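You operate a simulated robot arm through the tools that you are given. There is no shell and no other tool. Be economical: measure what you need, move in short steps, check, and stop when the job is done.

You are at the controls of a simulated robot arm. One attempt, no reset.

TASK
Mill 1 shows TANK: swap its white tank for the green one and run the rinse.
Fine: shut the white tank's valve before you lift it onto the counter between the mills; open the green one's in the drawer.

It is judged by the outcome, as a careful person would: the job done as asked, and still so three seconds after it is handed in. It fails if anything else is knocked over, pushed out of place, dropped, spilled or broken.

THE ROBOT
A 7-joint arm with a two-finger parallel gripper on a trunk, on a base that drives. Base frame: it is fixed to the floor where the robot stands at the start and does not move with it; the origin is under the middle of the robot, x ahead of it, y to its left, z up. Lengths are in m, angles in degrees, forces in N, time in s.
With the tool pointing down near the work surface it reaches from about 0.1 to 0.54 m from the robot's upright axis, wherever it stands. Its first joint turns from -166.0 to 166.0 degrees. Places, roughly: counter between the white mills [0.7, 0.6, 0.8]; mill 1 display [0.6, -0.3, 1.2]; mill one main switch [0.5, -0.3, 0.9]; mill one mode dial [0.6, -0.3, 1.1]; mill one start key [0.6, -0.2, 1]; mill one tank drawer [0.6, 0, 0.9]; mill two main switch [0.5, 0.8, 0.9]; mill two mode dial [0.6, 0.9, 1.1]; mill two start key [0.6, 0.9, 1]; tank bay of the mill 1 drawer [0.7, 0.1, 0.8]; valve of the blue tank [0.6, 1.2, 0.9]; valve of the green tank [0.6, -0.5, 0.9]; valve of the white tank [0.6, 0.1, 0.9]; water tank [0.75, 1.25, 1]. Payload 1.57 kg.
The tool frame sits at the grasp point between the pads (the TCP): z along the fingers, y along the line on which they close. The tips reach 0.03 m beyond it. The gripper opens to 0.08 m. The fingers are 0.017 m wide and 0.012 m thick; the gripper's body (0.04 by 0.082 m) begins 0.08 m behind the TCP.
Orientation is told as [roll, pitch, yaw] about the base's x, y, z axes, in that order, counted from this pose: with the fingers straight down and closing along the base's y, the tool's x points along the base's -x, its y along +y and its z along -z.

THE INTERFACE
- The arm moves only by the tool send_rows. Its argument "steps" is a list of rows, each a list of 7 numbers: the shift along the base's x, y, z in m, then the turn, a rotation vector about the base's x, y, z in degrees, then the opening, from 0 (shut) to 1 (fully open). In form: [[tx, ty, tz, wx, wy, wz, hand], ...]. A call has 1 to 20 rows; each row is the pose to reach, as a shift and turn from the pose commanded when the call began. Each row takes 0.2 s and may step no farther than 0.05 m and 8.6 degrees from the row before; otherwise, or with a gripper value out of range, the whole call is refused. Where a pose cannot be reached the arm comes as near as it can. A force on the tool above 40 N (or 10 N above the force at the start of the call, whichever is more), or a blocked arm, ends the call early, and 0.2 s more pass. The fingers move at their own pace (about 0.072 m/s each) and stop on an object; they squeeze with about 38 N. The grip force told is the motor's: it shows also when the fingers shut on nothing. Time passes only in rows, and 0.2 s behind the last, so rows that repeat a pose let the fingers close. It gives the time, the measured TCP pose, the force on the tool (base axes), the opening and the grip force at its end, in the units of the frame above (readings bear some noise), with the torque about the TCP (base axes, N m) and any sound that the robot's microphone picked up, and new pictures: "show" is both (left out), scene, wrist or none.
- Cameras (640 x 400 px; columns grow to the right, rows downward): "scene" is now at [0.2227, 0.0071, 1.5409]; the picture's right is [0.12, -0.99, 0.00], its down [-0.93, -0.11, -0.36] and it looks along [0.36, 0.04, -0.93] (base axes); focal length 275 px, centre (320, 200). "wrist" rides on the gripper at [0.072, -0.007, -0.122] in the tool frame; the picture's right is [0.09, 1.00, 0.00], its down [-0.84, 0.08, -0.54] and it looks along [-0.54, 0.05, 0.84] (tool axes); focal length 238 px, centre (320, 200). There is no depth. A picture from a camera that has moved, and an enlarged one, comes with that camera's place and axes in the base frame and with its lens.
- slide_trunk(by): slides the trunk up (or, below 0, down) by that many m; the arm and the scene camera ride with it, the base frame stays. It gives what a move gives, with no picture.
- roll_base(legs): drives the robot by 1 to 6 legs, each [ahead, left, turn to the left] in m, m and degrees, along the robot's own axes; the way and the turn of a leg run together, so that a leg with both is an arc; at most 1.5 m and 180 degrees a leg. The arm and the cameras ride along, it lands a little off, and it stops where it bumps. It gives what a move gives, and a new picture of the scene camera.
- turn_head(pan, tilt): turns the head with the scene camera to pan (to the left, within 86 degrees either way) and tilt (down, from -29 to 69), counted from straight ahead of the robot. It gives what a move gives, and a new picture of the scene camera.
- zoom(camera, box): a new picture of the part [left, top, right, bottom] of that camera's present view, enlarged. It takes no simulated time.
- job_done(): hands the job in; it is judged then, once.

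Work in short steps. Places have to be worked out from the pictures, the camera data and where the tool is seen: move nearer, look again, correct. Check each grasp and each placing, and mend what went wrong. You have 120 turns and 260 pictures in all, those below and enlarged ones among them. Open the gripper and draw the arm clear of the work before you hand the job in, unless the task says otherwise; then end with one line.

The tools are called after ">>>" as name(argument=value, ...) on one line, values as JSON. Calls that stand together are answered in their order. send_rows: Moves the arm, as the interface text tells. Its arguments: {"type":"object","properties":{"steps":{"type":"array","items":{"type":"array","items":{"type":"number"}}},"show":{"type":"string","enum":["both","scene","wrist","none"]}},"required":["steps"]} The other tools are called the same way: slide_trunk (by) slides the trunk up or down; roll_base (legs) drives the base; turn_head (pan, tilt) turns the head that bears the scene camera; zoom (camera, box) takes an enlarged picture of a part of a camera's view; job_done () hands the job in.

At the start:

```text
t: 0.0
eef_pos: [0.3638, 0.0035, 1.1844]
tcp_rot: [0.0, 0.1, 0.0]
contact_force: [0.6, 0.2, 0.1]
wrist_torque: [-0.01, -0.02, 0.0]
finger_gap: 0.0797
gripper_force: 0.0
trunk travel left (down, up): [-0.8, 0.19]
robot x, y, heading: [0.0033, -0.0011, 0.0]
head pan, tilt: [6.7, 68.8]
```

scene: 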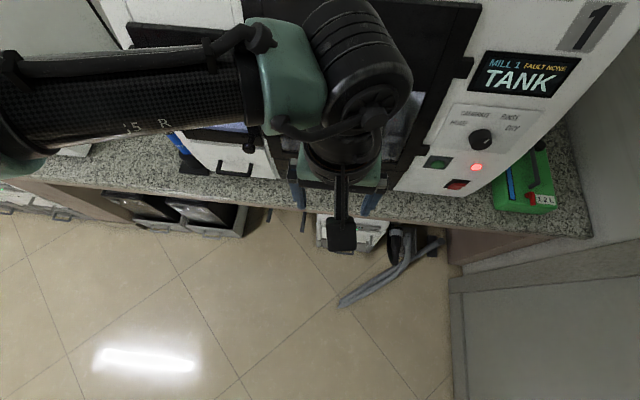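
wrist: 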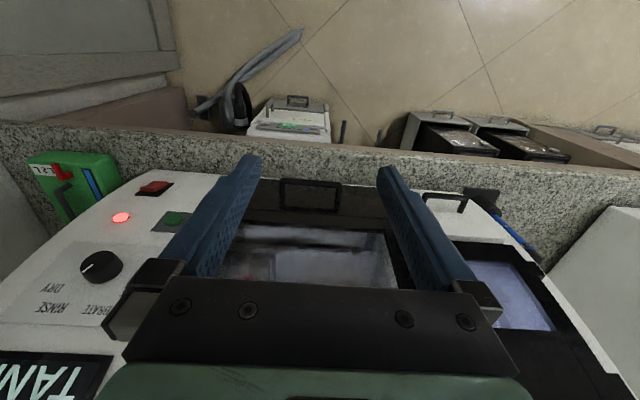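

The scene camera looks steeply down; I'll tilt the head up to see the mill's front.

>>> turn_head(pan=0, tilt=40)

>>> turn_head(pan=-35, tilt=45)

>>> turn_head(pan=50, tilt=40)

```text
t: 0.9
eef_pos: [0.362, 0.0037, 1.1837]
tcp_rot: [0.0, -0.1, 0.0]
contact_force: [-0.5, 0.6, -0.4]
wrist_torque: [-0.01, 0.03, -0.02]
finger_gap: 0.0801
gripper_force: 0.0
trunk travel left (down, up): [-0.8, 0.19]
robot x, y, heading: [-0.0032, 0.0002, -0.1]
head pan, tilt: [0.0, 40.0]
camera scene: at [0.2522, 0.0006, 1.5769], right [0.0, -1.0, 0.0], down [-0.64, 0.0, -0.77], along [0.77, 0.0, -0.64], focal length 275 px, centre (320, 200)
```

scene: 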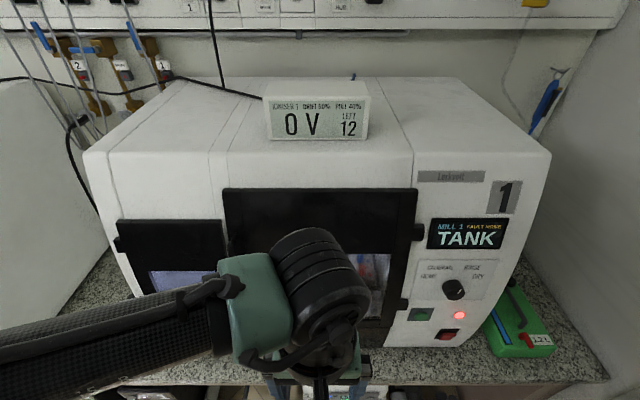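

```text
t: 1.9
eef_pos: [0.3629, 0.0033, 1.1849]
tcp_rot: [0.0, -0.1, 0.1]
contact_force: [-0.3, 0.5, 0.3]
wrist_torque: [0.0, 0.0, 0.02]
finger_gap: 0.0799
gripper_force: 0.0
trunk travel left (down, up): [-0.8, 0.19]
robot x, y, heading: [-0.0019, 0.0004, 0.1]
head pan, tilt: [-35.0, 45.0]
camera scene: at [0.2339, -0.046, 1.5697], right [-0.57, -0.82, 0.0], down [-0.58, 0.41, -0.71], along [0.58, -0.41, -0.71], focal length 275 px, centre (320, 200)
```

scene: 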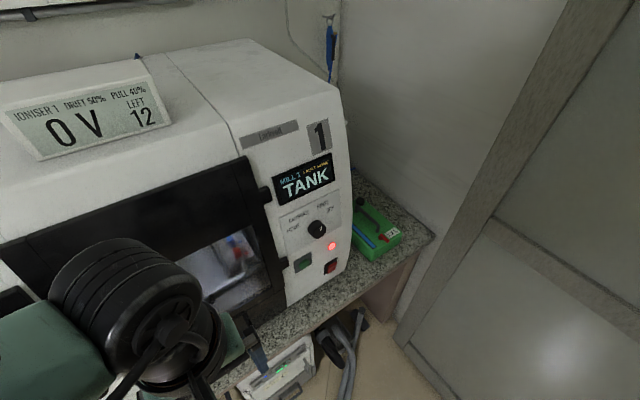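

```text
t: 3.5
eef_pos: [0.3644, 0.0047, 1.1844]
tcp_rot: [-0.1, 0.0, 0.0]
contact_force: [0.1, -0.4, -1.0]
wrist_torque: [0.01, 0.01, 0.01]
finger_gap: 0.08
gripper_force: 0.0
trunk travel left (down, up): [-0.8, 0.19]
robot x, y, heading: [0.0005, -0.0014, 0.3]
head pan, tilt: [50.0, 40.0]
camera scene: at [0.2219, 0.0657, 1.577], right [0.77, -0.64, 0.0], down [-0.41, -0.49, -0.77], along [0.49, 0.59, -0.64], focal length 275 px, centre (320, 200)
```

scene: 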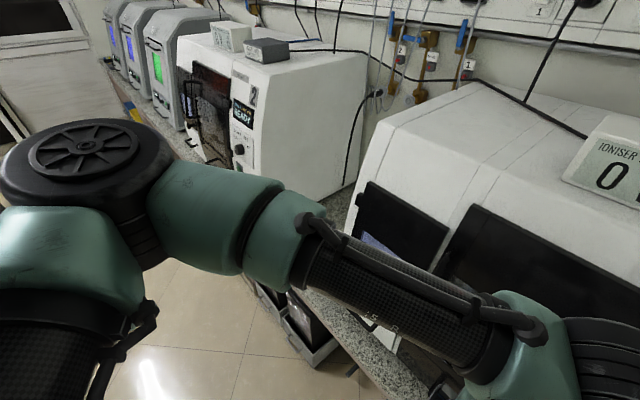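

I need closer views of the drawer area and the green tank.

>>> zoom(camera="wrist", box=[380, 150, 640, 320])

>>> zoom(camera="wrist", box=[0, 110, 240, 270])

>>> turn_head(pan=-45, tilt=55)

>>> zoom(camera="scene", box=[200, 80, 440, 230])

```text
2.35 times, centred on (510, 235) of wrist
camera zoom: at [0.2912, -0.0028, 1.3069], right [-0.09, 1.0, 0.0], down [0.84, 0.08, 0.54], along [0.54, 0.05, -0.84], focal length 561 px, centre (-127, 118)
```

zoom: 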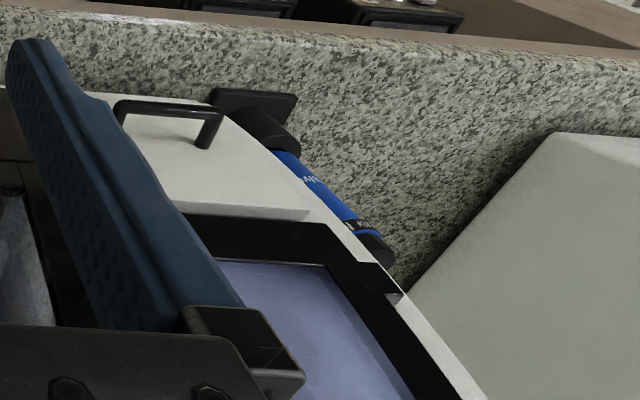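

```text
2.50 times, centred on (120, 190) of wrist
camera zoom: at [0.2912, -0.0028, 1.3069], right [-0.09, 1.0, 0.0], down [0.84, 0.08, 0.54], along [0.54, 0.05, -0.84], focal length 596 px, centre (820, 225)
```

zoom: 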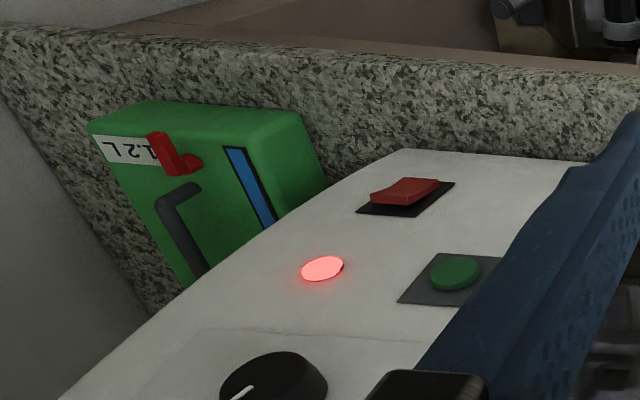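

```text
t: 5.2
eef_pos: [0.3633, 0.0018, 1.1852]
tcp_rot: [0.1, -0.1, 0.0]
contact_force: [-0.3, -0.2, -0.7]
wrist_torque: [0.02, 0.01, 0.0]
finger_gap: 0.0801
gripper_force: 0.1
trunk travel left (down, up): [-0.8, 0.19]
robot x, y, heading: [-0.0006, -0.0005, -0.3]
head pan, tilt: [-45.0, 55.0]
camera scene: at [0.2182, -0.0503, 1.5563], right [-0.71, -0.71, 0.0], down [-0.58, 0.58, -0.57], along [0.41, -0.41, -0.82], focal length 275 px, centre (320, 200)
```

scene: 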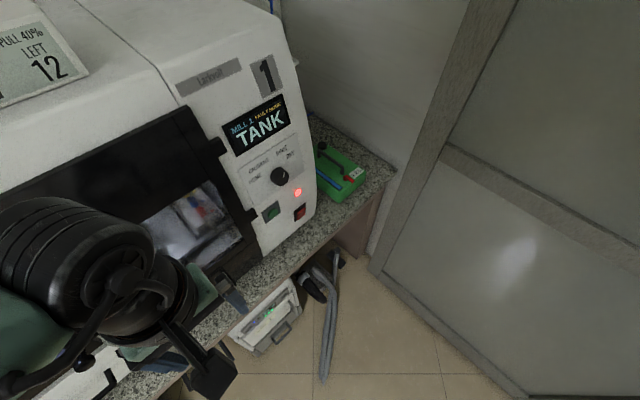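

```text
2.67 times, centred on (320, 155) of scene
camera zoom: at [0.2182, -0.0503, 1.5563], right [-0.71, -0.71, 0.0], down [-0.58, 0.58, -0.57], along [0.41, -0.41, -0.82], focal length 734 px, centre (320, 320)
```

zoom: 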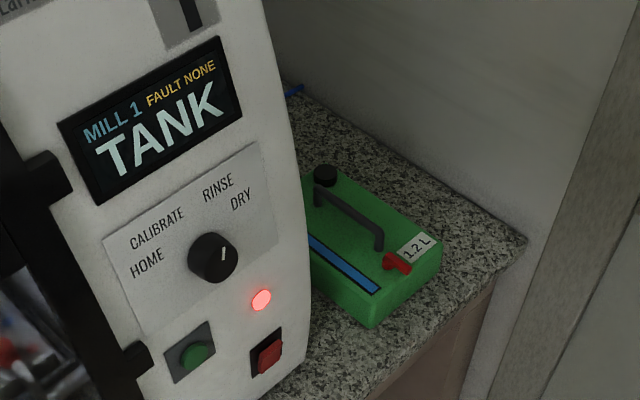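

The display, dial, and green tank are clear; the drawer isn't. I'll back up to see the mill front.

>>> roll_base(legs=[[-0.4, 0, 0]])

>>> slide_trunk(by=-0.35)

>>> turn_head(pan=0, tilt=22)

>>> send_rows(steps=[[0, 0, 0, 0, 0, 0, 1]], show="wrist")

```text
t: 7.7
eef_pos: [-0.0374, 0.003, 1.184]
tcp_rot: [0.1, 0.1, -0.2]
contact_force: [-0.5, 0.2, 0.4]
wrist_torque: [0.05, 0.0, 0.03]
finger_gap: 0.0799
gripper_force: 0.0
trunk travel left (down, up): [-0.8, 0.19]
robot x, y, heading: [-0.3981, 0.0004, 0.1]
head pan, tilt: [-45.0, 55.0]
camera scene: at [-0.1812, -0.0504, 1.5563], right [-0.71, -0.71, 0.0], down [-0.58, 0.58, -0.57], along [0.4, -0.41, -0.82], focal length 275 px, centre (320, 200)
```

scene: 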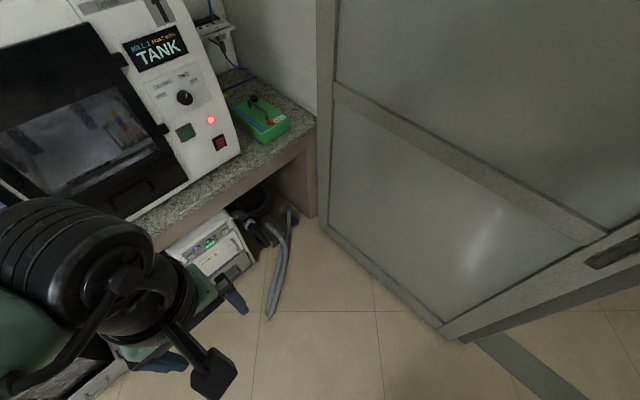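

```text
t: 11.2
eef_pos: [-0.0366, 0.0028, 0.8345]
tcp_rot: [0.0, 0.0, -0.1]
contact_force: [0.0, 0.2, -0.8]
wrist_torque: [-0.05, 0.01, 0.0]
finger_gap: 0.08
gripper_force: 0.1
trunk travel left (down, up): [-0.45, 0.54]
robot x, y, heading: [-0.3977, -0.0035, -0.1]
head pan, tilt: [-45.0, 55.0]
```

```text
t: 12.3
eef_pos: [-0.0357, 0.0029, 0.8349]
tcp_rot: [-0.1, -0.1, -0.2]
contact_force: [0.7, 0.4, -0.7]
wrist_torque: [0.01, 0.01, -0.01]
finger_gap: 0.0801
gripper_force: 0.0
trunk travel left (down, up): [-0.45, 0.54]
robot x, y, heading: [-0.3983, 0.0007, 0.1]
head pan, tilt: [0.0, 22.0]
camera scene: at [-0.1393, 0.0003, 1.2551], right [0.0, -1.0, 0.0], down [-0.38, 0.0, -0.93], along [0.93, 0.0, -0.38], focal length 275 px, centre (320, 200)
```

scene: 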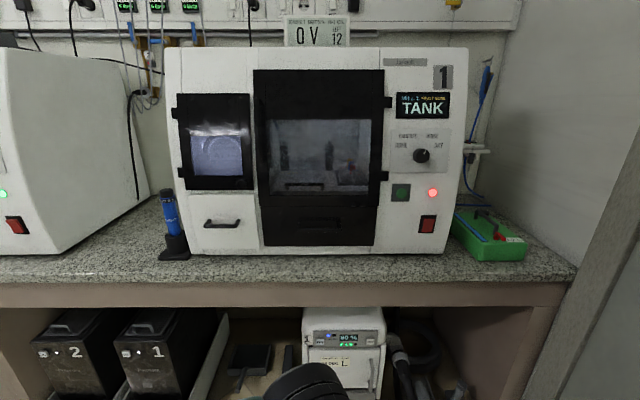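

```text
t: 12.7
eef_pos: [-0.0362, 0.0017, 0.8339]
tcp_rot: [0.1, 0.0, -0.2]
contact_force: [0.5, -0.7, 0.7]
wrist_torque: [0.02, 0.0, 0.0]
finger_gap: 0.0801
gripper_force: 0.1
trunk travel left (down, up): [-0.45, 0.54]
robot x, y, heading: [-0.3987, -0.0007, -0.3]
head pan, tilt: [0.0, 22.0]
camera wrist: at [-0.1081, -0.0031, 0.9568], right [-0.09, 1.0, 0.0], down [0.84, 0.07, 0.54], along [0.54, 0.05, -0.84], focal length 238 px, centre (320, 200)
```

wrist: 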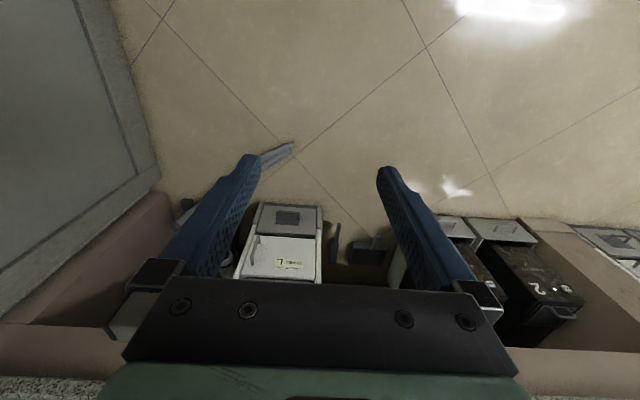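

>>> zoom(camera="scene", box=[150, 170, 400, 290])

>>> zoom(camera="scene", box=[370, 80, 550, 280])

>>> turn_head(pan=40, tilt=25)

```text
2.56 times, centred on (275, 230) of scene
camera zoom: at [-0.1393, 0.0004, 1.2552], right [0.0, -1.0, 0.0], down [-0.37, 0.0, -0.93], along [0.93, 0.0, -0.37], focal length 705 px, centre (435, 123)
```

zoom: 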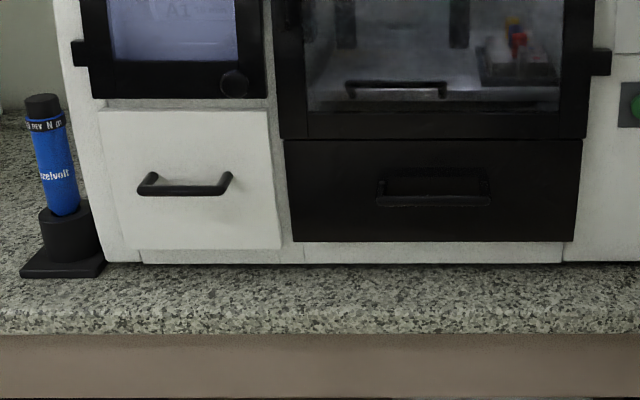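

```text
2.00 times, centred on (460, 180) of scene
camera zoom: at [-0.1393, 0.0004, 1.2552], right [0.0, -1.0, 0.0], down [-0.37, 0.0, -0.93], along [0.93, 0.0, -0.37], focal length 551 px, centre (40, 240)
```

zoom: 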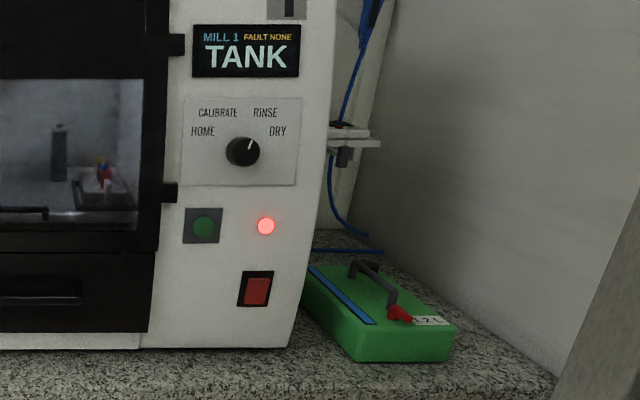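

```text
t: 13.7
eef_pos: [-0.0364, 0.0032, 0.8342]
tcp_rot: [0.0, 0.0, -0.2]
contact_force: [0.3, -0.2, -0.9]
wrist_torque: [0.05, -0.01, 0.0]
finger_gap: 0.08
gripper_force: 0.0
trunk travel left (down, up): [-0.45, 0.54]
robot x, y, heading: [-0.4004, 0.0024, 0.0]
head pan, tilt: [40.0, 25.0]
camera scene: at [-0.1613, 0.0596, 1.2503], right [0.64, -0.77, 0.0], down [-0.32, -0.27, -0.91], along [0.7, 0.58, -0.42], focal length 275 px, centre (320, 200)
```

scene: 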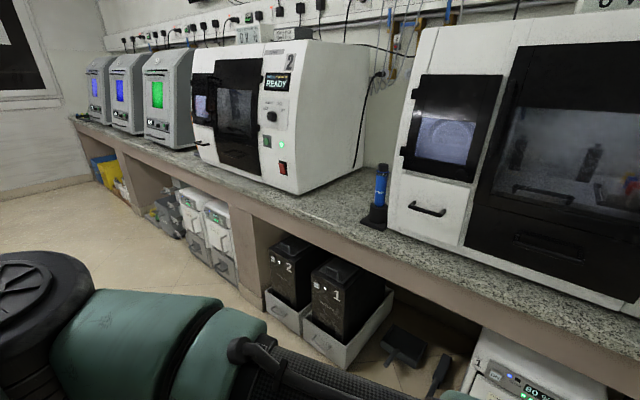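

The tank drawer appears to be the black one at y≈0, with its handle at about z 0.885, and the dial already points at RINSE. I'll turn the tool to point forward with its fingers closing vertically, in free space.

>>> send_rows(steps=[[0.01, 0, 0.01, 4.62, -4.62, -4.62, 1], [0.02, 0, 0.02, 9.24, -9.24, -9.24, 1], [0.03, 0, 0.03, 13.86, -13.86, -13.86, 1], [0.04, 0, 0.04, 18.48, -18.48, -18.48, 1], [0.05, 0, 0.05, 23.1, -23.1, -23.1, 1], [0.06, 0, 0.05, 27.72, -27.72, -27.72, 1], [0.07, 0, 0.05, 32.34, -32.34, -32.34, 1], [0.08, 0, 0.05, 36.96, -36.96, -36.96, 1], [0.09, 0, 0.05, 41.58, -41.58, -41.58, 1], [0.1, 0, 0.05, 46.2, -46.2, -46.2, 1], [0.11, 0, 0.05, 50.82, -50.82, -50.82, 1], [0.12, 0, 0.05, 55.44, -55.44, -55.44, 1], [0.13, 0, 0.05, 60.06, -60.06, -60.06, 1], [0.14, 0, 0.05, 64.68, -64.68, -64.68, 1], [0.15, 0, 0.05, 69.28, -69.28, -69.28, 1]], show="both")

```text
t: 16.9
eef_pos: [0.114, 0.0025, 0.8845]
tcp_rot: [90.2, 0.3, -90.1]
contact_force: [0.2, 0.3, 0.1]
wrist_torque: [-0.02, 0.01, -0.01]
finger_gap: 0.08
gripper_force: 0.0
trunk travel left (down, up): [-0.45, 0.54]
robot x, y, heading: [-0.4018, 0.0021, -0.4]
head pan, tilt: [40.0, 25.0]
camera scene: at [-0.1613, 0.0598, 1.2503], right [0.64, -0.77, 0.0], down [-0.32, -0.27, -0.91], along [0.7, 0.58, -0.42], focal length 275 px, centre (320, 200)
camera wrist: at [-0.0079, 0.0751, 0.8788], right [0.0, 0.09, 1.0], down [-0.54, -0.84, 0.07], along [0.84, -0.54, 0.05], focal length 238 px, centre (320, 200)
```

scene: 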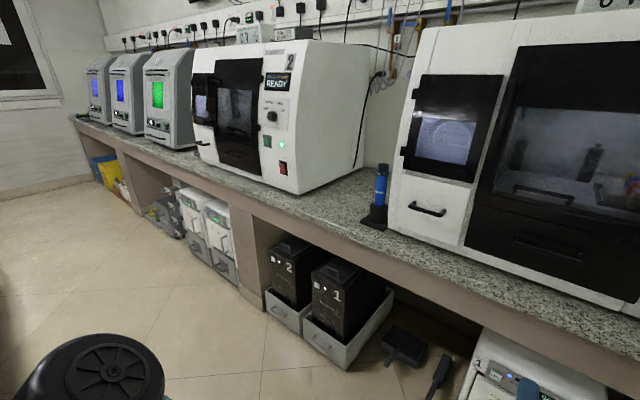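
wrist: 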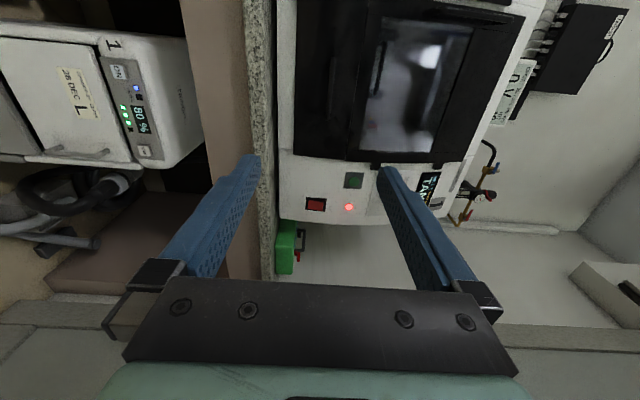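

The pose was reached. I'll drive ahead 0.3 m and look at the handle.

>>> roll_base(legs=[[0.3, 0, 0]])

>>> turn_head(pan=0, tilt=35)

>>> zoom(camera="wrist", box=[160, 0, 480, 200])

```text
t: 19.0
eef_pos: [0.4125, 0.0025, 0.8857]
tcp_rot: [90.0, 0.1, -89.9]
contact_force: [0.1, -0.6, 0.0]
wrist_torque: [0.0, 0.0, 0.03]
finger_gap: 0.0801
gripper_force: 0.1
trunk travel left (down, up): [-0.45, 0.54]
robot x, y, heading: [-0.0992, 0.0006, -0.2]
head pan, tilt: [40.0, 25.0]
camera scene: at [0.1375, 0.0595, 1.2502], right [0.64, -0.77, 0.0], down [-0.32, -0.27, -0.91], along [0.69, 0.58, -0.42], focal length 275 px, centre (320, 200)
```

scene: 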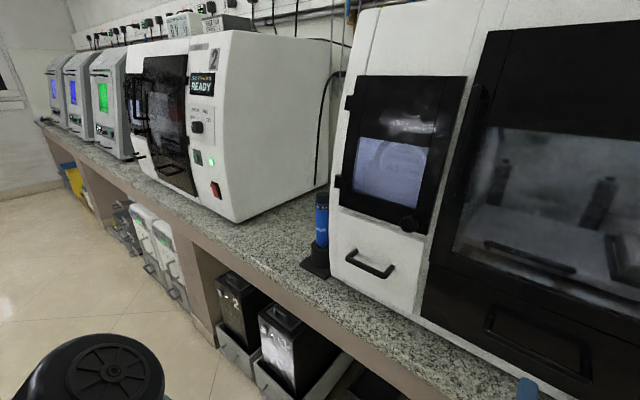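

```text
t: 20.1
eef_pos: [0.4113, 0.0024, 0.885]
tcp_rot: [89.9, 0.3, -89.9]
contact_force: [-0.9, 0.0, 0.2]
wrist_torque: [0.04, -0.01, -0.03]
finger_gap: 0.08
gripper_force: 0.1
trunk travel left (down, up): [-0.45, 0.54]
robot x, y, heading: [-0.1003, 0.0011, -0.2]
head pan, tilt: [0.0, 35.0]
camera scene: at [0.1545, 0.0004, 1.2346], right [0.0, -1.0, 0.0], down [-0.57, 0.0, -0.82], along [0.82, 0.0, -0.57], focal length 275 px, centre (320, 200)
```

scene: 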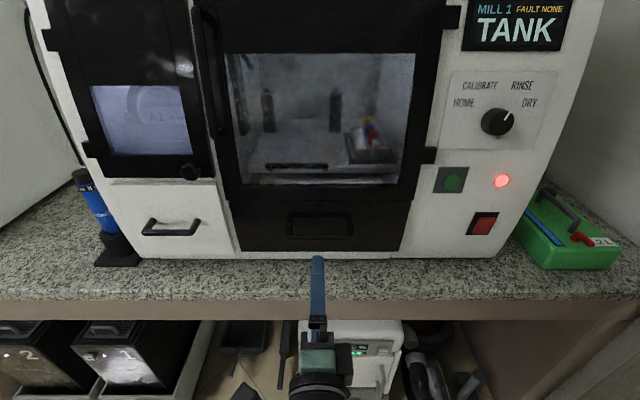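

```text
2.00 times, centred on (320, 100) of wrist
camera zoom: at [0.2904, 0.0752, 0.8788], right [0.0, 0.09, 1.0], down [-0.54, -0.84, 0.07], along [0.84, -0.54, 0.05], focal length 477 px, centre (320, 400)
```

zoom: 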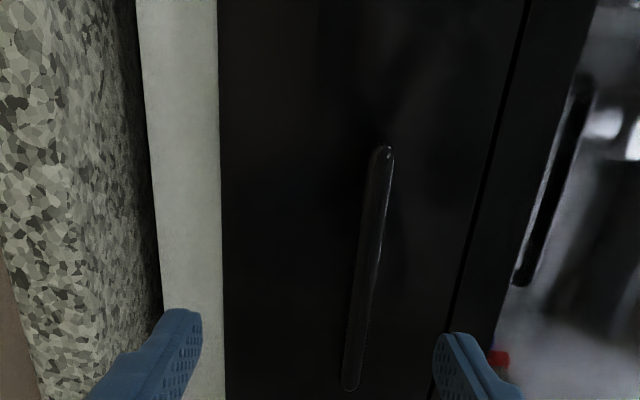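

The handle bar sits at x≈0.53, y≈0, z≈0.911. I'll rise 0.025 and approach.

>>> send_rows(steps=[[0, -0.005, 0.025, 0, 0, 0, 1], [0.03, -0.005, 0.025, 0, 0, 0, 1], [0.06, -0.005, 0.025, 0, 0, 0, 1], [0.08, -0.005, 0.025, 0, 0, 0, 1]], show="both")

```text
t: 21.1
eef_pos: [0.4924, -0.0019, 0.9099]
tcp_rot: [90.1, 0.4, -89.9]
contact_force: [1.0, -0.2, 0.4]
wrist_torque: [0.02, 0.0, 0.01]
finger_gap: 0.0802
gripper_force: 0.0
trunk travel left (down, up): [-0.45, 0.54]
robot x, y, heading: [-0.1026, -0.0008, 0.3]
head pan, tilt: [0.0, 35.0]
camera scene: at [0.1546, 0.0003, 1.2345], right [0.0, -1.0, 0.0], down [-0.57, 0.0, -0.82], along [0.82, 0.0, -0.57], focal length 275 px, centre (320, 200)
camera wrist: at [0.3707, 0.0705, 0.9039], right [0.0, 0.09, 1.0], down [-0.54, -0.84, 0.07], along [0.84, -0.54, 0.05], focal length 238 px, centre (320, 200)
```

scene: 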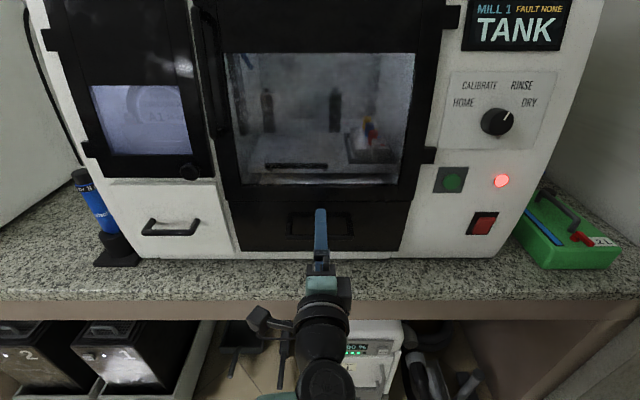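
wrist: 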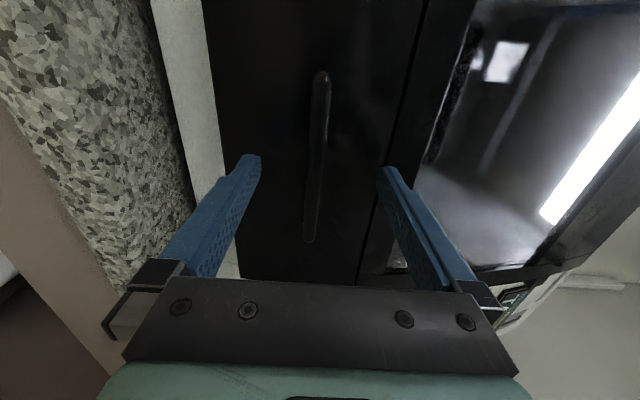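

Aligned at z≈0.908; I'll advance 0.035 and close.

>>> send_rows(steps=[[0.015, 0, -0.002, 0, 0, 0, 1], [0.03, 0, -0.002, 0, 0, 0, 1]], show="both")

```text
t: 21.6
eef_pos: [0.5131, -0.0009, 0.9077]
tcp_rot: [90.2, 0.1, -89.7]
contact_force: [-16.5, 3.2, 2.0]
wrist_torque: [-0.13, -0.9, 0.04]
finger_gap: 0.0797
gripper_force: 0.1
trunk travel left (down, up): [-0.45, 0.54]
robot x, y, heading: [-0.1009, 0.0, 0.0]
head pan, tilt: [0.0, 35.0]
stopped in row 2: the force on the tool passed its limit at 59 N (the readings are from after the stop); the commanded pose is now the measured one
camera scene: at [0.1535, 0.0007, 1.2348], right [0.0, -1.0, 0.0], down [-0.57, 0.0, -0.82], along [0.82, 0.0, -0.57], focal length 275 px, centre (320, 200)
camera wrist: at [0.3904, 0.0705, 0.9017], right [0.0, 0.09, 1.0], down [-0.54, -0.84, 0.07], along [0.84, -0.54, 0.05], focal length 238 px, centre (320, 200)
```

scene: 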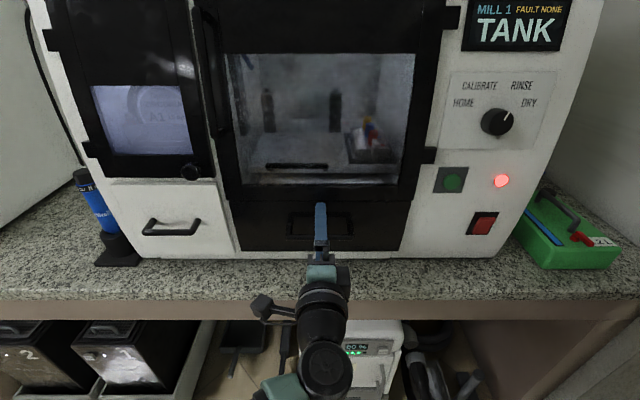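
wrist: 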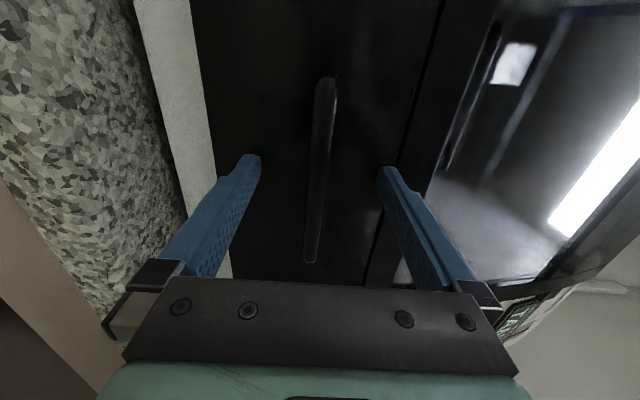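

The upper finger touches the door's frame; the bar lies between the fingers. I'll back off 3 mm and close on it.

>>> send_rows(steps=[[-0.004, 0, -0.001, 0, 0, 0, 0.6], [-0.004, 0, -0.001, 0, 0, 0, 0.3], [-0.004, 0, -0.001, 0, 0, 0, 0], [-0.004, 0, -0.001, 0, 0, 0, 0], [-0.004, 0, -0.001, 0, 0, 0, 0]], show="wrist")

```text
t: 22.8
eef_pos: [0.5101, -0.0026, 0.9063]
tcp_rot: [90.0, 0.2, -89.8]
contact_force: [2.1, 0.8, 0.9]
wrist_torque: [-0.13, 0.0, -0.18]
finger_gap: 0.012
gripper_force: 29.5
trunk travel left (down, up): [-0.45, 0.54]
robot x, y, heading: [-0.1003, 0.0026, 0.1]
head pan, tilt: [0.0, 35.0]
camera wrist: at [0.388, 0.0702, 0.9], right [0.0, 0.09, 1.0], down [-0.54, -0.84, 0.07], along [0.84, -0.54, 0.05], focal length 238 px, centre (320, 200)
```

wrist: 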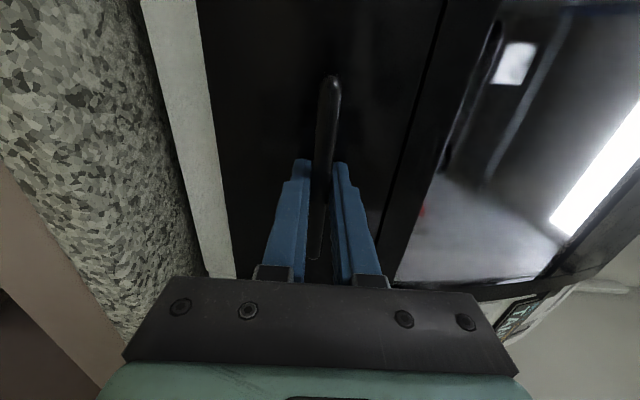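

The bar is gripped (12 mm); I'll pull gently.

>>> send_rows(steps=[[-0.015, 0, 0, 0, 0, 0, 0], [-0.03, 0, 0, 0, 0, 0, 0], [-0.05, 0, 0, 0, 0, 0, 0], [-0.07, 0, 0, 0, 0, 0, 0], [-0.09, 0, 0, 0, 0, 0, 0], [-0.11, 0, 0, 0, 0, 0, 0], [-0.13, 0, 0, 0, 0, 0, 0], [-0.15, 0, 0, 0, 0, 0, 0]], show="scene")

```text
t: 24.6
eef_pos: [0.3601, -0.0013, 0.9062]
tcp_rot: [90.0, 0.0, -89.7]
contact_force: [-1.9, 0.0, 0.1]
wrist_torque: [-0.04, 0.01, -0.1]
finger_gap: 0.0117
gripper_force: 28.8
trunk travel left (down, up): [-0.45, 0.54]
robot x, y, heading: [-0.1026, 0.0006, -0.1]
head pan, tilt: [0.0, 35.0]
camera scene: at [0.154, 0.0005, 1.2346], right [0.0, -1.0, 0.0], down [-0.57, 0.0, -0.82], along [0.82, 0.0, -0.57], focal length 275 px, centre (320, 200)
```

scene: 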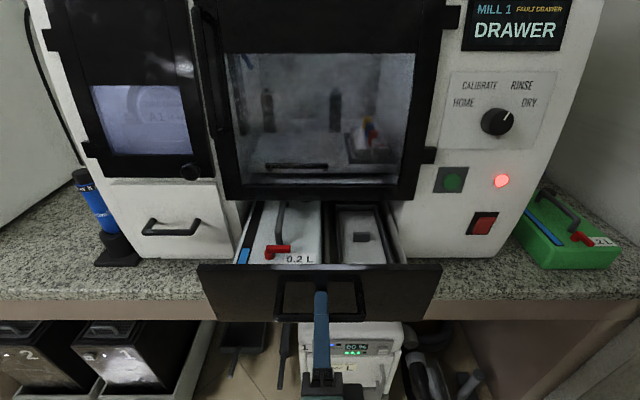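

The drawer slides out, showing the white tank (0.2 L) with its red lever. I'll pull further, watching the force.

>>> send_rows(steps=[[-0.02, 0, 0, 0, 0, 0, 0], [-0.04, 0, 0, 0, 0, 0, 0], [-0.06, 0, 0, 0, 0, 0, 0], [-0.08, 0, 0, 0, 0, 0, 0], [-0.1, 0, 0, 0, 0, 0, 0], [-0.12, 0, 0, 0, 0, 0, 0]], show="scene")

```text
t: 25.3
eef_pos: [0.325, -0.0005, 0.9064]
tcp_rot: [92.1, 0.2, -89.7]
contact_force: [0.3, 1.0, 8.7]
wrist_torque: [-0.16, -0.01, -0.21]
finger_gap: 0.012
gripper_force: 29.0
out of reach, approached as far as the arm can: row 2, 3
trunk travel left (down, up): [-0.45, 0.54]
robot x, y, heading: [-0.0973, 0.0039, 0.2]
head pan, tilt: [0.0, 35.0]
stopped in row 3: the force on the tool passed its limit at 46 N (the readings are from after the stop); the commanded pose is now the measured one
camera scene: at [0.1546, 0.0007, 1.2344], right [0.0, -1.0, 0.0], down [-0.57, 0.0, -0.82], along [0.82, 0.0, -0.57], focal length 275 px, centre (320, 200)
```

scene: 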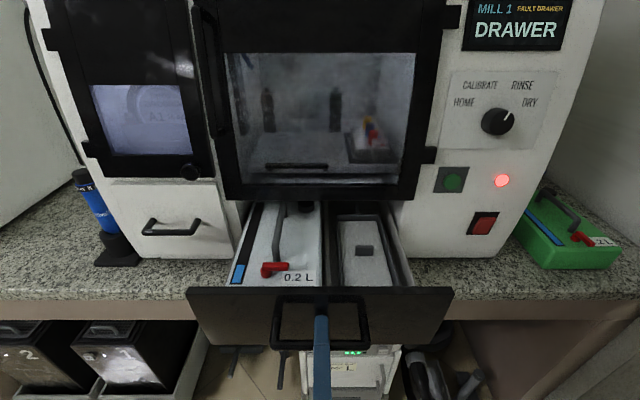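

The arm hit its own reach limit, not the drawer's stop. I'll roll the base back a little while holding.

>>> roll_base(legs=[[-0.06, 0, 0]])

```text
t: 26.3
eef_pos: [0.2632, -0.0023, 0.9065]
tcp_rot: [92.1, 0.2, -89.7]
contact_force: [-1.3, 1.3, 18.4]
wrist_torque: [-0.19, -0.01, 0.13]
finger_gap: 0.0118
gripper_force: 29.7
trunk travel left (down, up): [-0.45, 0.54]
robot x, y, heading: [-0.1603, 0.0008, -0.2]
head pan, tilt: [0.0, 35.0]
camera scene: at [0.0926, 0.0007, 1.2351], right [0.0, -1.0, 0.0], down [-0.57, 0.0, -0.82], along [0.82, 0.0, -0.57], focal length 275 px, centre (320, 200)
```

scene: 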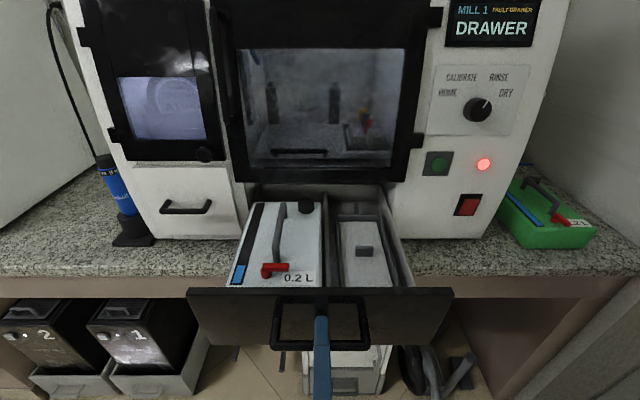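

Nearly out; one more small pull for clearance.

>>> roll_base(legs=[[-0.03, 0, 0]])

>>> zoom(camera="scene", box=[180, 160, 460, 335])

```text
t: 27.1
eef_pos: [0.2335, -0.0025, 0.9067]
tcp_rot: [92.1, 0.3, -89.6]
contact_force: [-1.7, 0.9, 6.7]
wrist_torque: [-0.14, -0.07, -0.01]
finger_gap: 0.0117
gripper_force: 29.1
trunk travel left (down, up): [-0.45, 0.54]
robot x, y, heading: [-0.1913, 0.001, -0.1]
head pan, tilt: [0.0, 35.0]
camera scene: at [0.0633, 0.0007, 1.2348], right [0.0, -1.0, 0.0], down [-0.57, 0.0, -0.82], along [0.82, 0.0, -0.57], focal length 275 px, centre (320, 200)
```

scene: 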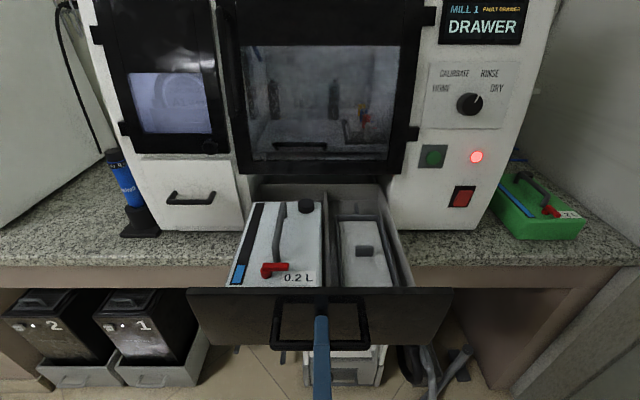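

```text
2.29 times, centred on (320, 248) of scene
camera zoom: at [0.0633, 0.0007, 1.2348], right [0.0, -1.0, 0.0], down [-0.57, 0.0, -0.82], along [0.82, 0.0, -0.57], focal length 630 px, centre (320, 91)
```

zoom: 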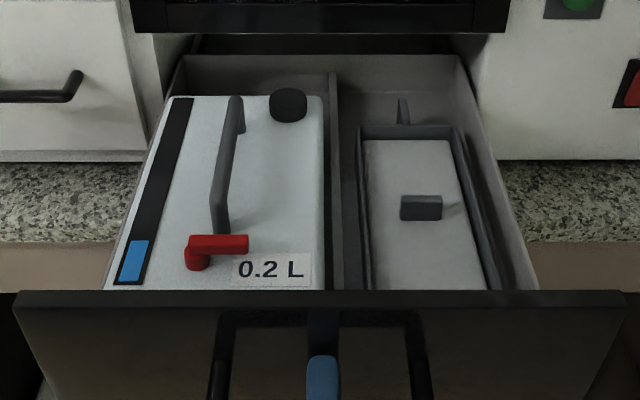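

The drawer is out by about 0.28 m and its contents are clear. I'll release the handle and back off with the base.

>>> send_rows(steps=[[0, 0, 0, 0, 0, 0, 0.3], [0, 0, 0, 0, 0, 0, 0.6], [0, 0, 0, 0, 0, 0, 0.6]], show="none")

>>> roll_base(legs=[[-0.15, 0, 0]])

>>> slide_trunk(by=0.3)

```text
t: 27.9
eef_pos: [0.2344, -0.0014, 0.9059]
tcp_rot: [92.1, 0.2, -89.7]
contact_force: [0.7, -0.4, -0.3]
wrist_torque: [0.01, 0.01, 0.0]
finger_gap: 0.0478
gripper_force: 0.0
trunk travel left (down, up): [-0.45, 0.54]
robot x, y, heading: [-0.1893, 0.0007, 0.1]
head pan, tilt: [0.0, 35.0]
```

```text
t: 29.3
eef_pos: [0.0849, -0.001, 0.9047]
tcp_rot: [92.1, 0.2, -89.7]
contact_force: [-0.5, -0.1, -0.7]
wrist_torque: [0.0, 0.01, 0.01]
finger_gap: 0.048
gripper_force: 0.0
trunk travel left (down, up): [-0.45, 0.54]
robot x, y, heading: [-0.344, 0.0003, 0.2]
head pan, tilt: [0.0, 35.0]
camera scene: at [-0.0851, 0.001, 1.2347], right [0.0, -1.0, 0.0], down [-0.57, 0.0, -0.82], along [0.82, 0.0, -0.57], focal length 275 px, centre (320, 200)
```

scene: 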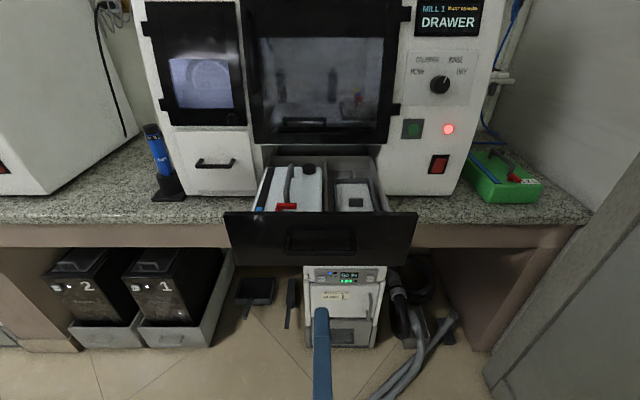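

```text
t: 32.3
eef_pos: [0.0854, -0.0004, 1.2058]
tcp_rot: [92.0, 0.2, -89.6]
contact_force: [-1.0, 0.2, -0.1]
wrist_torque: [-0.01, 0.05, 0.02]
finger_gap: 0.048
gripper_force: 0.2
trunk travel left (down, up): [-0.75, 0.24]
robot x, y, heading: [-0.343, -0.002, 0.3]
head pan, tilt: [0.0, 35.0]
```

Now I'll turn the tool back to point down.

>>> send_rows(steps=[[0, 0, 0, -4.7, 4.62, 4.62, 1], [0, 0, 0, -9.4, 9.24, 9.24, 1], [0, 0, 0, -14, 13.86, 13.86, 1], [0, 0, 0, -18.7, 18.48, 18.48, 1], [0, 0, 0, -23.4, 23.1, 23.1, 1], [0, 0, 0, -28, 27.72, 27.72, 1], [0, 0, 0, -32.7, 32.34, 32.34, 1], [0, 0, 0, -37.4, 36.96, 36.96, 1], [0, 0, 0, -42, 41.58, 41.58, 1], [0, 0, 0, -46.7, 46.2, 46.2, 1], [0, 0, 0, -51.4, 50.82, 50.82, 1], [0, 0, 0, -56, 55.44, 55.44, 1], [0, 0, 0, -60.7, 60.06, 60.06, 1], [0, 0, 0, -65.4, 64.68, 64.68, 1], [0, 0, 0, -70, 69.28, 69.28, 1]], show="none")

>>> roll_base(legs=[[0.14, 0, 0]])

>>> send_rows(steps=[[0, 0, 0, 0, 0, 0, 1]], show="wrist")

```text
t: 35.5
eef_pos: [0.0845, -0.0012, 1.2052]
tcp_rot: [1.5, 0.3, 0.3]
contact_force: [-0.2, 0.7, 0.8]
wrist_torque: [-0.01, -0.01, -0.01]
finger_gap: 0.08
gripper_force: 0.1
out of reach, approached as far as the arm can: row 1, 2, 3, 4, 5, 6, 7, 8
trunk travel left (down, up): [-0.75, 0.24]
robot x, y, heading: [-0.34, 0.0002, 0.1]
head pan, tilt: [0.0, 35.0]
```

```text
t: 36.8
eef_pos: [0.2253, -0.0006, 1.2057]
tcp_rot: [1.6, 0.2, 0.3]
contact_force: [-0.3, 0.1, -0.3]
wrist_torque: [0.04, -0.02, -0.01]
finger_gap: 0.0801
gripper_force: 0.1
trunk travel left (down, up): [-0.75, 0.24]
robot x, y, heading: [-0.1992, -0.0019, 0.2]
head pan, tilt: [0.0, 35.0]
camera scene: at [0.0556, 0.0013, 1.5345], right [0.0, -1.0, 0.0], down [-0.57, 0.0, -0.82], along [0.82, 0.0, -0.57], focal length 275 px, centre (320, 200)
```

scene: 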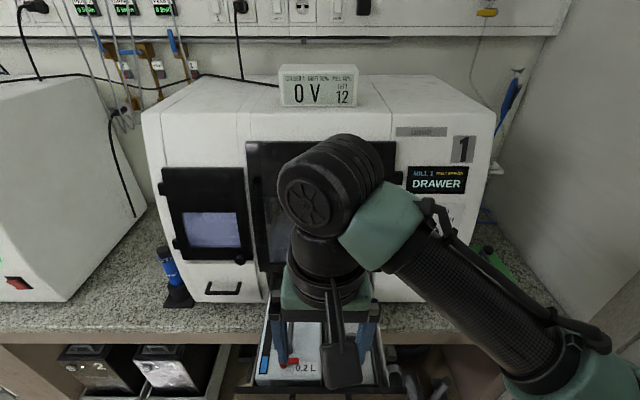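

```text
t: 37.2
eef_pos: [0.2248, -0.0006, 1.2066]
tcp_rot: [1.6, 0.2, 0.2]
contact_force: [-0.3, 0.3, -0.4]
wrist_torque: [0.02, -0.01, 0.03]
finger_gap: 0.0799
gripper_force: 0.1
trunk travel left (down, up): [-0.75, 0.24]
robot x, y, heading: [-0.1963, 0.0014, -0.0]
head pan, tilt: [0.0, 35.0]
camera wrist: at [0.1533, -0.011, 1.3284], right [-0.1, 0.99, 0.03], down [0.84, 0.07, 0.54], along [0.54, 0.08, -0.84], focal length 238 px, centre (320, 200)
```

wrist: 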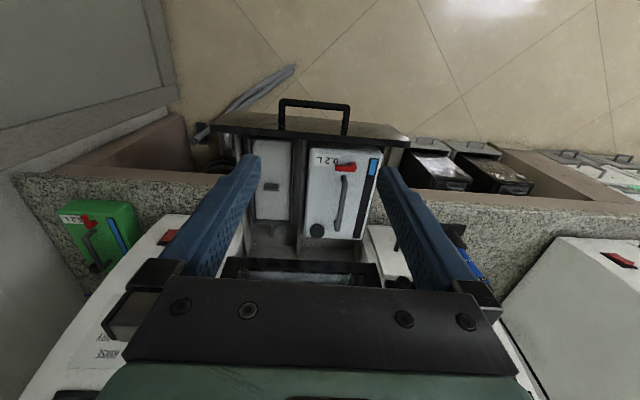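

Both tanks are visible in the wrist view; I'll compare valve positions.

>>> zoom(camera="wrist", box=[270, 130, 430, 250])

>>> zoom(camera="wrist", box=[40, 190, 160, 280])

```text
3.33 times, centred on (350, 190) of wrist
camera zoom: at [0.1533, -0.011, 1.3284], right [-0.1, 0.99, 0.03], down [0.84, 0.07, 0.54], along [0.54, 0.08, -0.84], focal length 794 px, centre (220, 233)
```

zoom: 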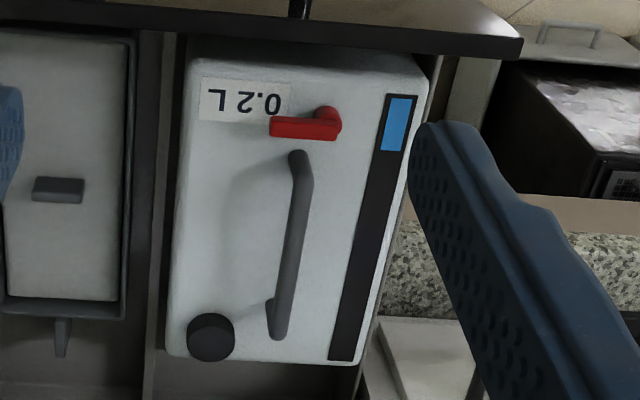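

```text
4.44 times, centred on (100, 235) of wrist
camera zoom: at [0.1533, -0.011, 1.3284], right [-0.1, 0.99, 0.03], down [0.84, 0.07, 0.54], along [0.54, 0.08, -0.84], focal length 1059 px, centre (1298, 44)
```

zoom: 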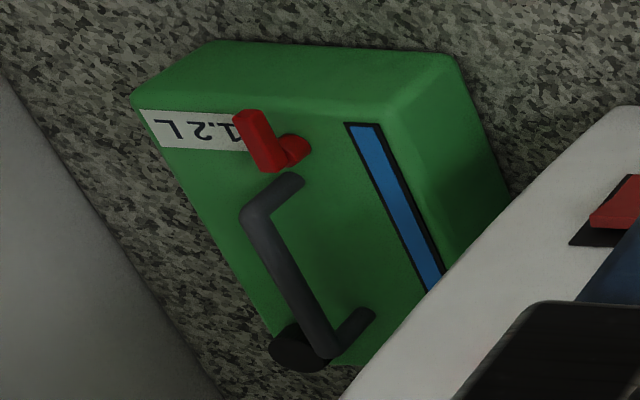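

White lever points across (−y), green lever points out (−x), so across = open and outward = shut. White lever tip is at about (0.336, 0.048, 0.93), pivot y≈0.078. I'll drive a bit closer and come over it.

>>> roll_base(legs=[[0.07, 0, 0]])

>>> send_rows(steps=[[0.02, 0.01, -0.04, -1.5, 0, 0, 0.6], [0.03, 0.02, -0.08, -1.5, 0, 0, 0.3], [0.045, 0.03, -0.12, -1.5, 0, 0, 0], [0.055, 0.03, -0.16, -1.5, 0, 0, 0], [0.055, 0.03, -0.19, -1.5, 0, 0, 0]], show="both")

```text
t: 38.2
eef_pos: [0.2944, -0.0006, 1.2059]
tcp_rot: [1.6, 0.3, 0.2]
contact_force: [0.2, -0.1, 0.0]
wrist_torque: [0.0, 0.04, 0.01]
finger_gap: 0.0798
gripper_force: 0.0
trunk travel left (down, up): [-0.75, 0.24]
robot x, y, heading: [-0.1277, -0.0012, 0.1]
head pan, tilt: [0.0, 35.0]
camera scene: at [0.125, 0.0014, 1.5344], right [0.0, -1.0, 0.0], down [-0.57, 0.0, -0.82], along [0.82, 0.0, -0.57], focal length 275 px, centre (320, 200)
```

scene: 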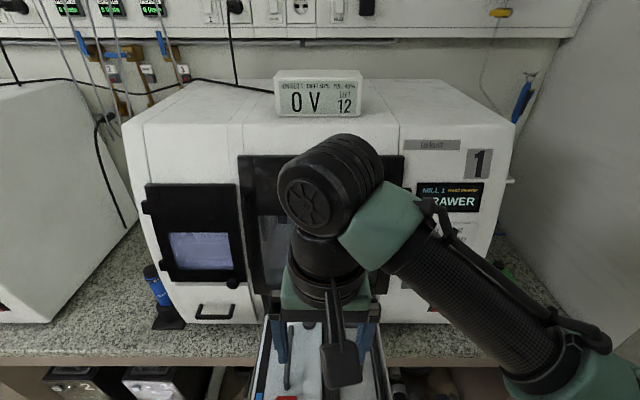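

```text
t: 39.4
eef_pos: [0.3487, 0.0301, 1.0155]
tcp_rot: [0.2, 0.3, 0.3]
contact_force: [-0.5, -1.0, -0.1]
wrist_torque: [-0.02, -0.02, -0.05]
finger_gap: 0.0001
gripper_force: 20.4
trunk travel left (down, up): [-0.75, 0.24]
robot x, y, heading: [-0.1304, 0.0007, 0.2]
head pan, tilt: [0.0, 35.0]
camera scene: at [0.124, 0.0016, 1.5346], right [0.0, -1.0, 0.0], down [-0.57, 0.0, -0.82], along [0.82, 0.0, -0.57], focal length 275 px, centre (320, 200)
camera wrist: at [0.2776, 0.0235, 1.1382], right [-0.1, 1.0, 0.0], down [0.84, 0.08, 0.54], along [0.54, 0.05, -0.84], focal length 238 px, centre (320, 200)
```

scene: 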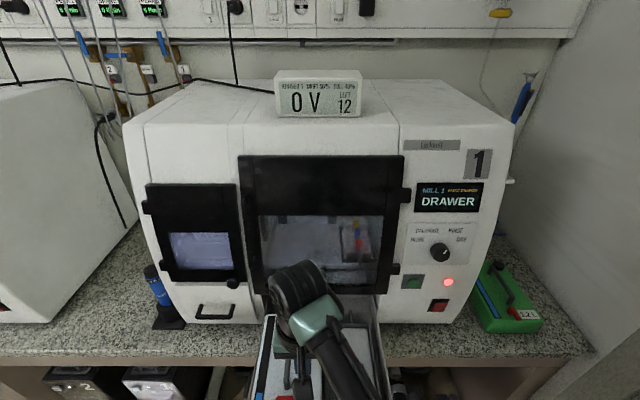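
wrist: 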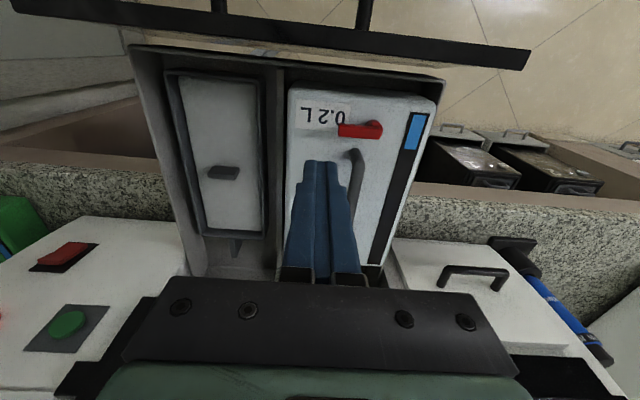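

Lever tip at about (0.338, 0.045). I'll lower the closed fingers behind the tip, to the right of the handle post.

>>> send_rows(steps=[[0.01, 0.01, -0.02, 0, 0, 0, 0], [0.01, 0.01, -0.04, 0, 0, 0, 0], [0.01, 0.01, -0.055, 0, 0, 0, 0]], show="wrist")

>>> zoom(camera="wrist", box=[250, 70, 450, 220])

```text
t: 40.2
eef_pos: [0.3589, 0.0401, 0.9597]
tcp_rot: [0.1, 0.4, 0.3]
contact_force: [0.1, 0.0, -0.3]
wrist_torque: [-0.01, 0.01, 0.02]
finger_gap: 0.0
gripper_force: 21.2
trunk travel left (down, up): [-0.75, 0.24]
robot x, y, heading: [-0.1304, 0.0008, -0.0]
head pan, tilt: [0.0, 35.0]
camera wrist: at [0.2878, 0.033, 1.083], right [-0.1, 1.0, 0.0], down [0.84, 0.08, 0.54], along [0.54, 0.05, -0.84], focal length 238 px, centre (320, 200)
```

wrist: 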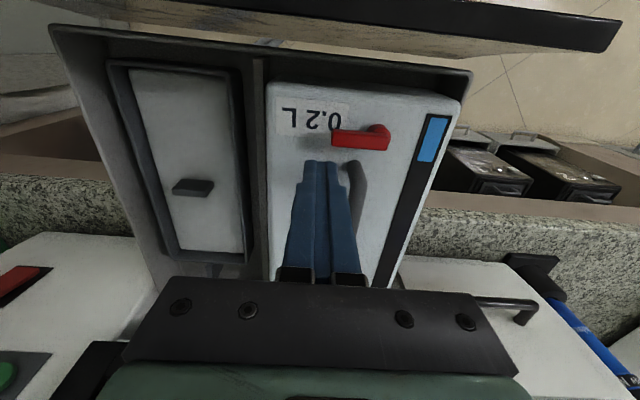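

```text
2.67 times, centred on (350, 145) of wrist
camera zoom: at [0.2878, 0.033, 1.083], right [-0.1, 1.0, 0.0], down [0.84, 0.08, 0.54], along [0.54, 0.05, -0.84], focal length 636 px, centre (240, 347)
```

zoom: 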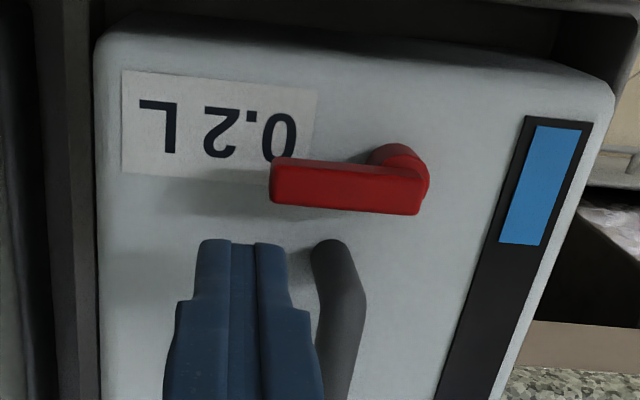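

The finger overlaps the lever only slightly; I'll shift +5 mm in y, lower 8 mm, then begin the push arc to halfway.

>>> send_rows(steps=[[0, 0.005, -0.008, 0, 0, 0, 0], [-0.009, 0.005, -0.008, 0, 0, 0, 0], [-0.016, 0.003, -0.008, 0, 0, 0, 0], [-0.022, 0.002, -0.008, 0, 0, 0, 0], [-0.03, 0.001, -0.008, 0, 0, 0, 0], [-0.036, 0.002, -0.008, 0, 0, 0, 0]], show="wrist")

>>> zoom(camera="wrist", box=[250, 70, 450, 220])

```text
t: 41.6
eef_pos: [0.3224, 0.041, 0.952]
tcp_rot: [0.2, 0.2, 0.1]
contact_force: [-0.1, 1.2, -0.4]
wrist_torque: [0.01, 0.02, -0.04]
finger_gap: 0.0002
gripper_force: 21.0
trunk travel left (down, up): [-0.75, 0.24]
robot x, y, heading: [-0.1273, -0.0001, 0.0]
head pan, tilt: [0.0, 35.0]
camera wrist: at [0.2516, 0.0343, 1.0755], right [-0.1, 1.0, 0.0], down [0.84, 0.08, 0.54], along [0.54, 0.05, -0.84], focal length 238 px, centre (320, 200)
```

wrist: 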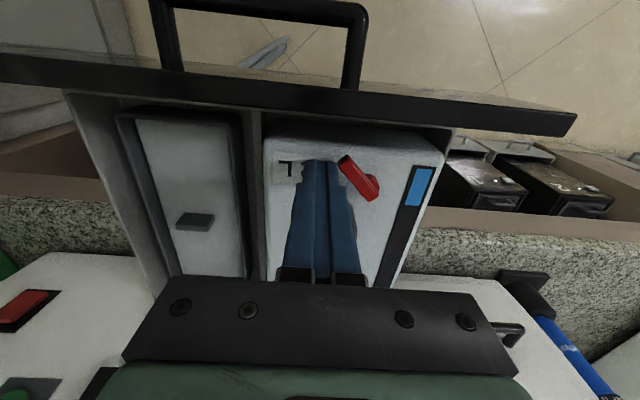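

```text
2.67 times, centred on (350, 145) of wrist
camera zoom: at [0.2516, 0.0343, 1.0755], right [-0.1, 1.0, 0.0], down [0.84, 0.08, 0.54], along [0.54, 0.05, -0.84], focal length 636 px, centre (240, 347)
```

zoom: 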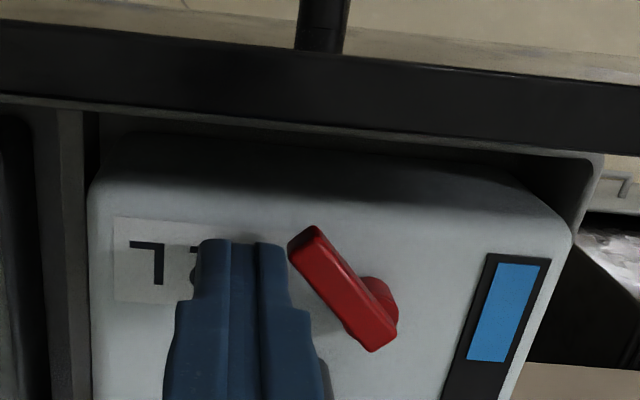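

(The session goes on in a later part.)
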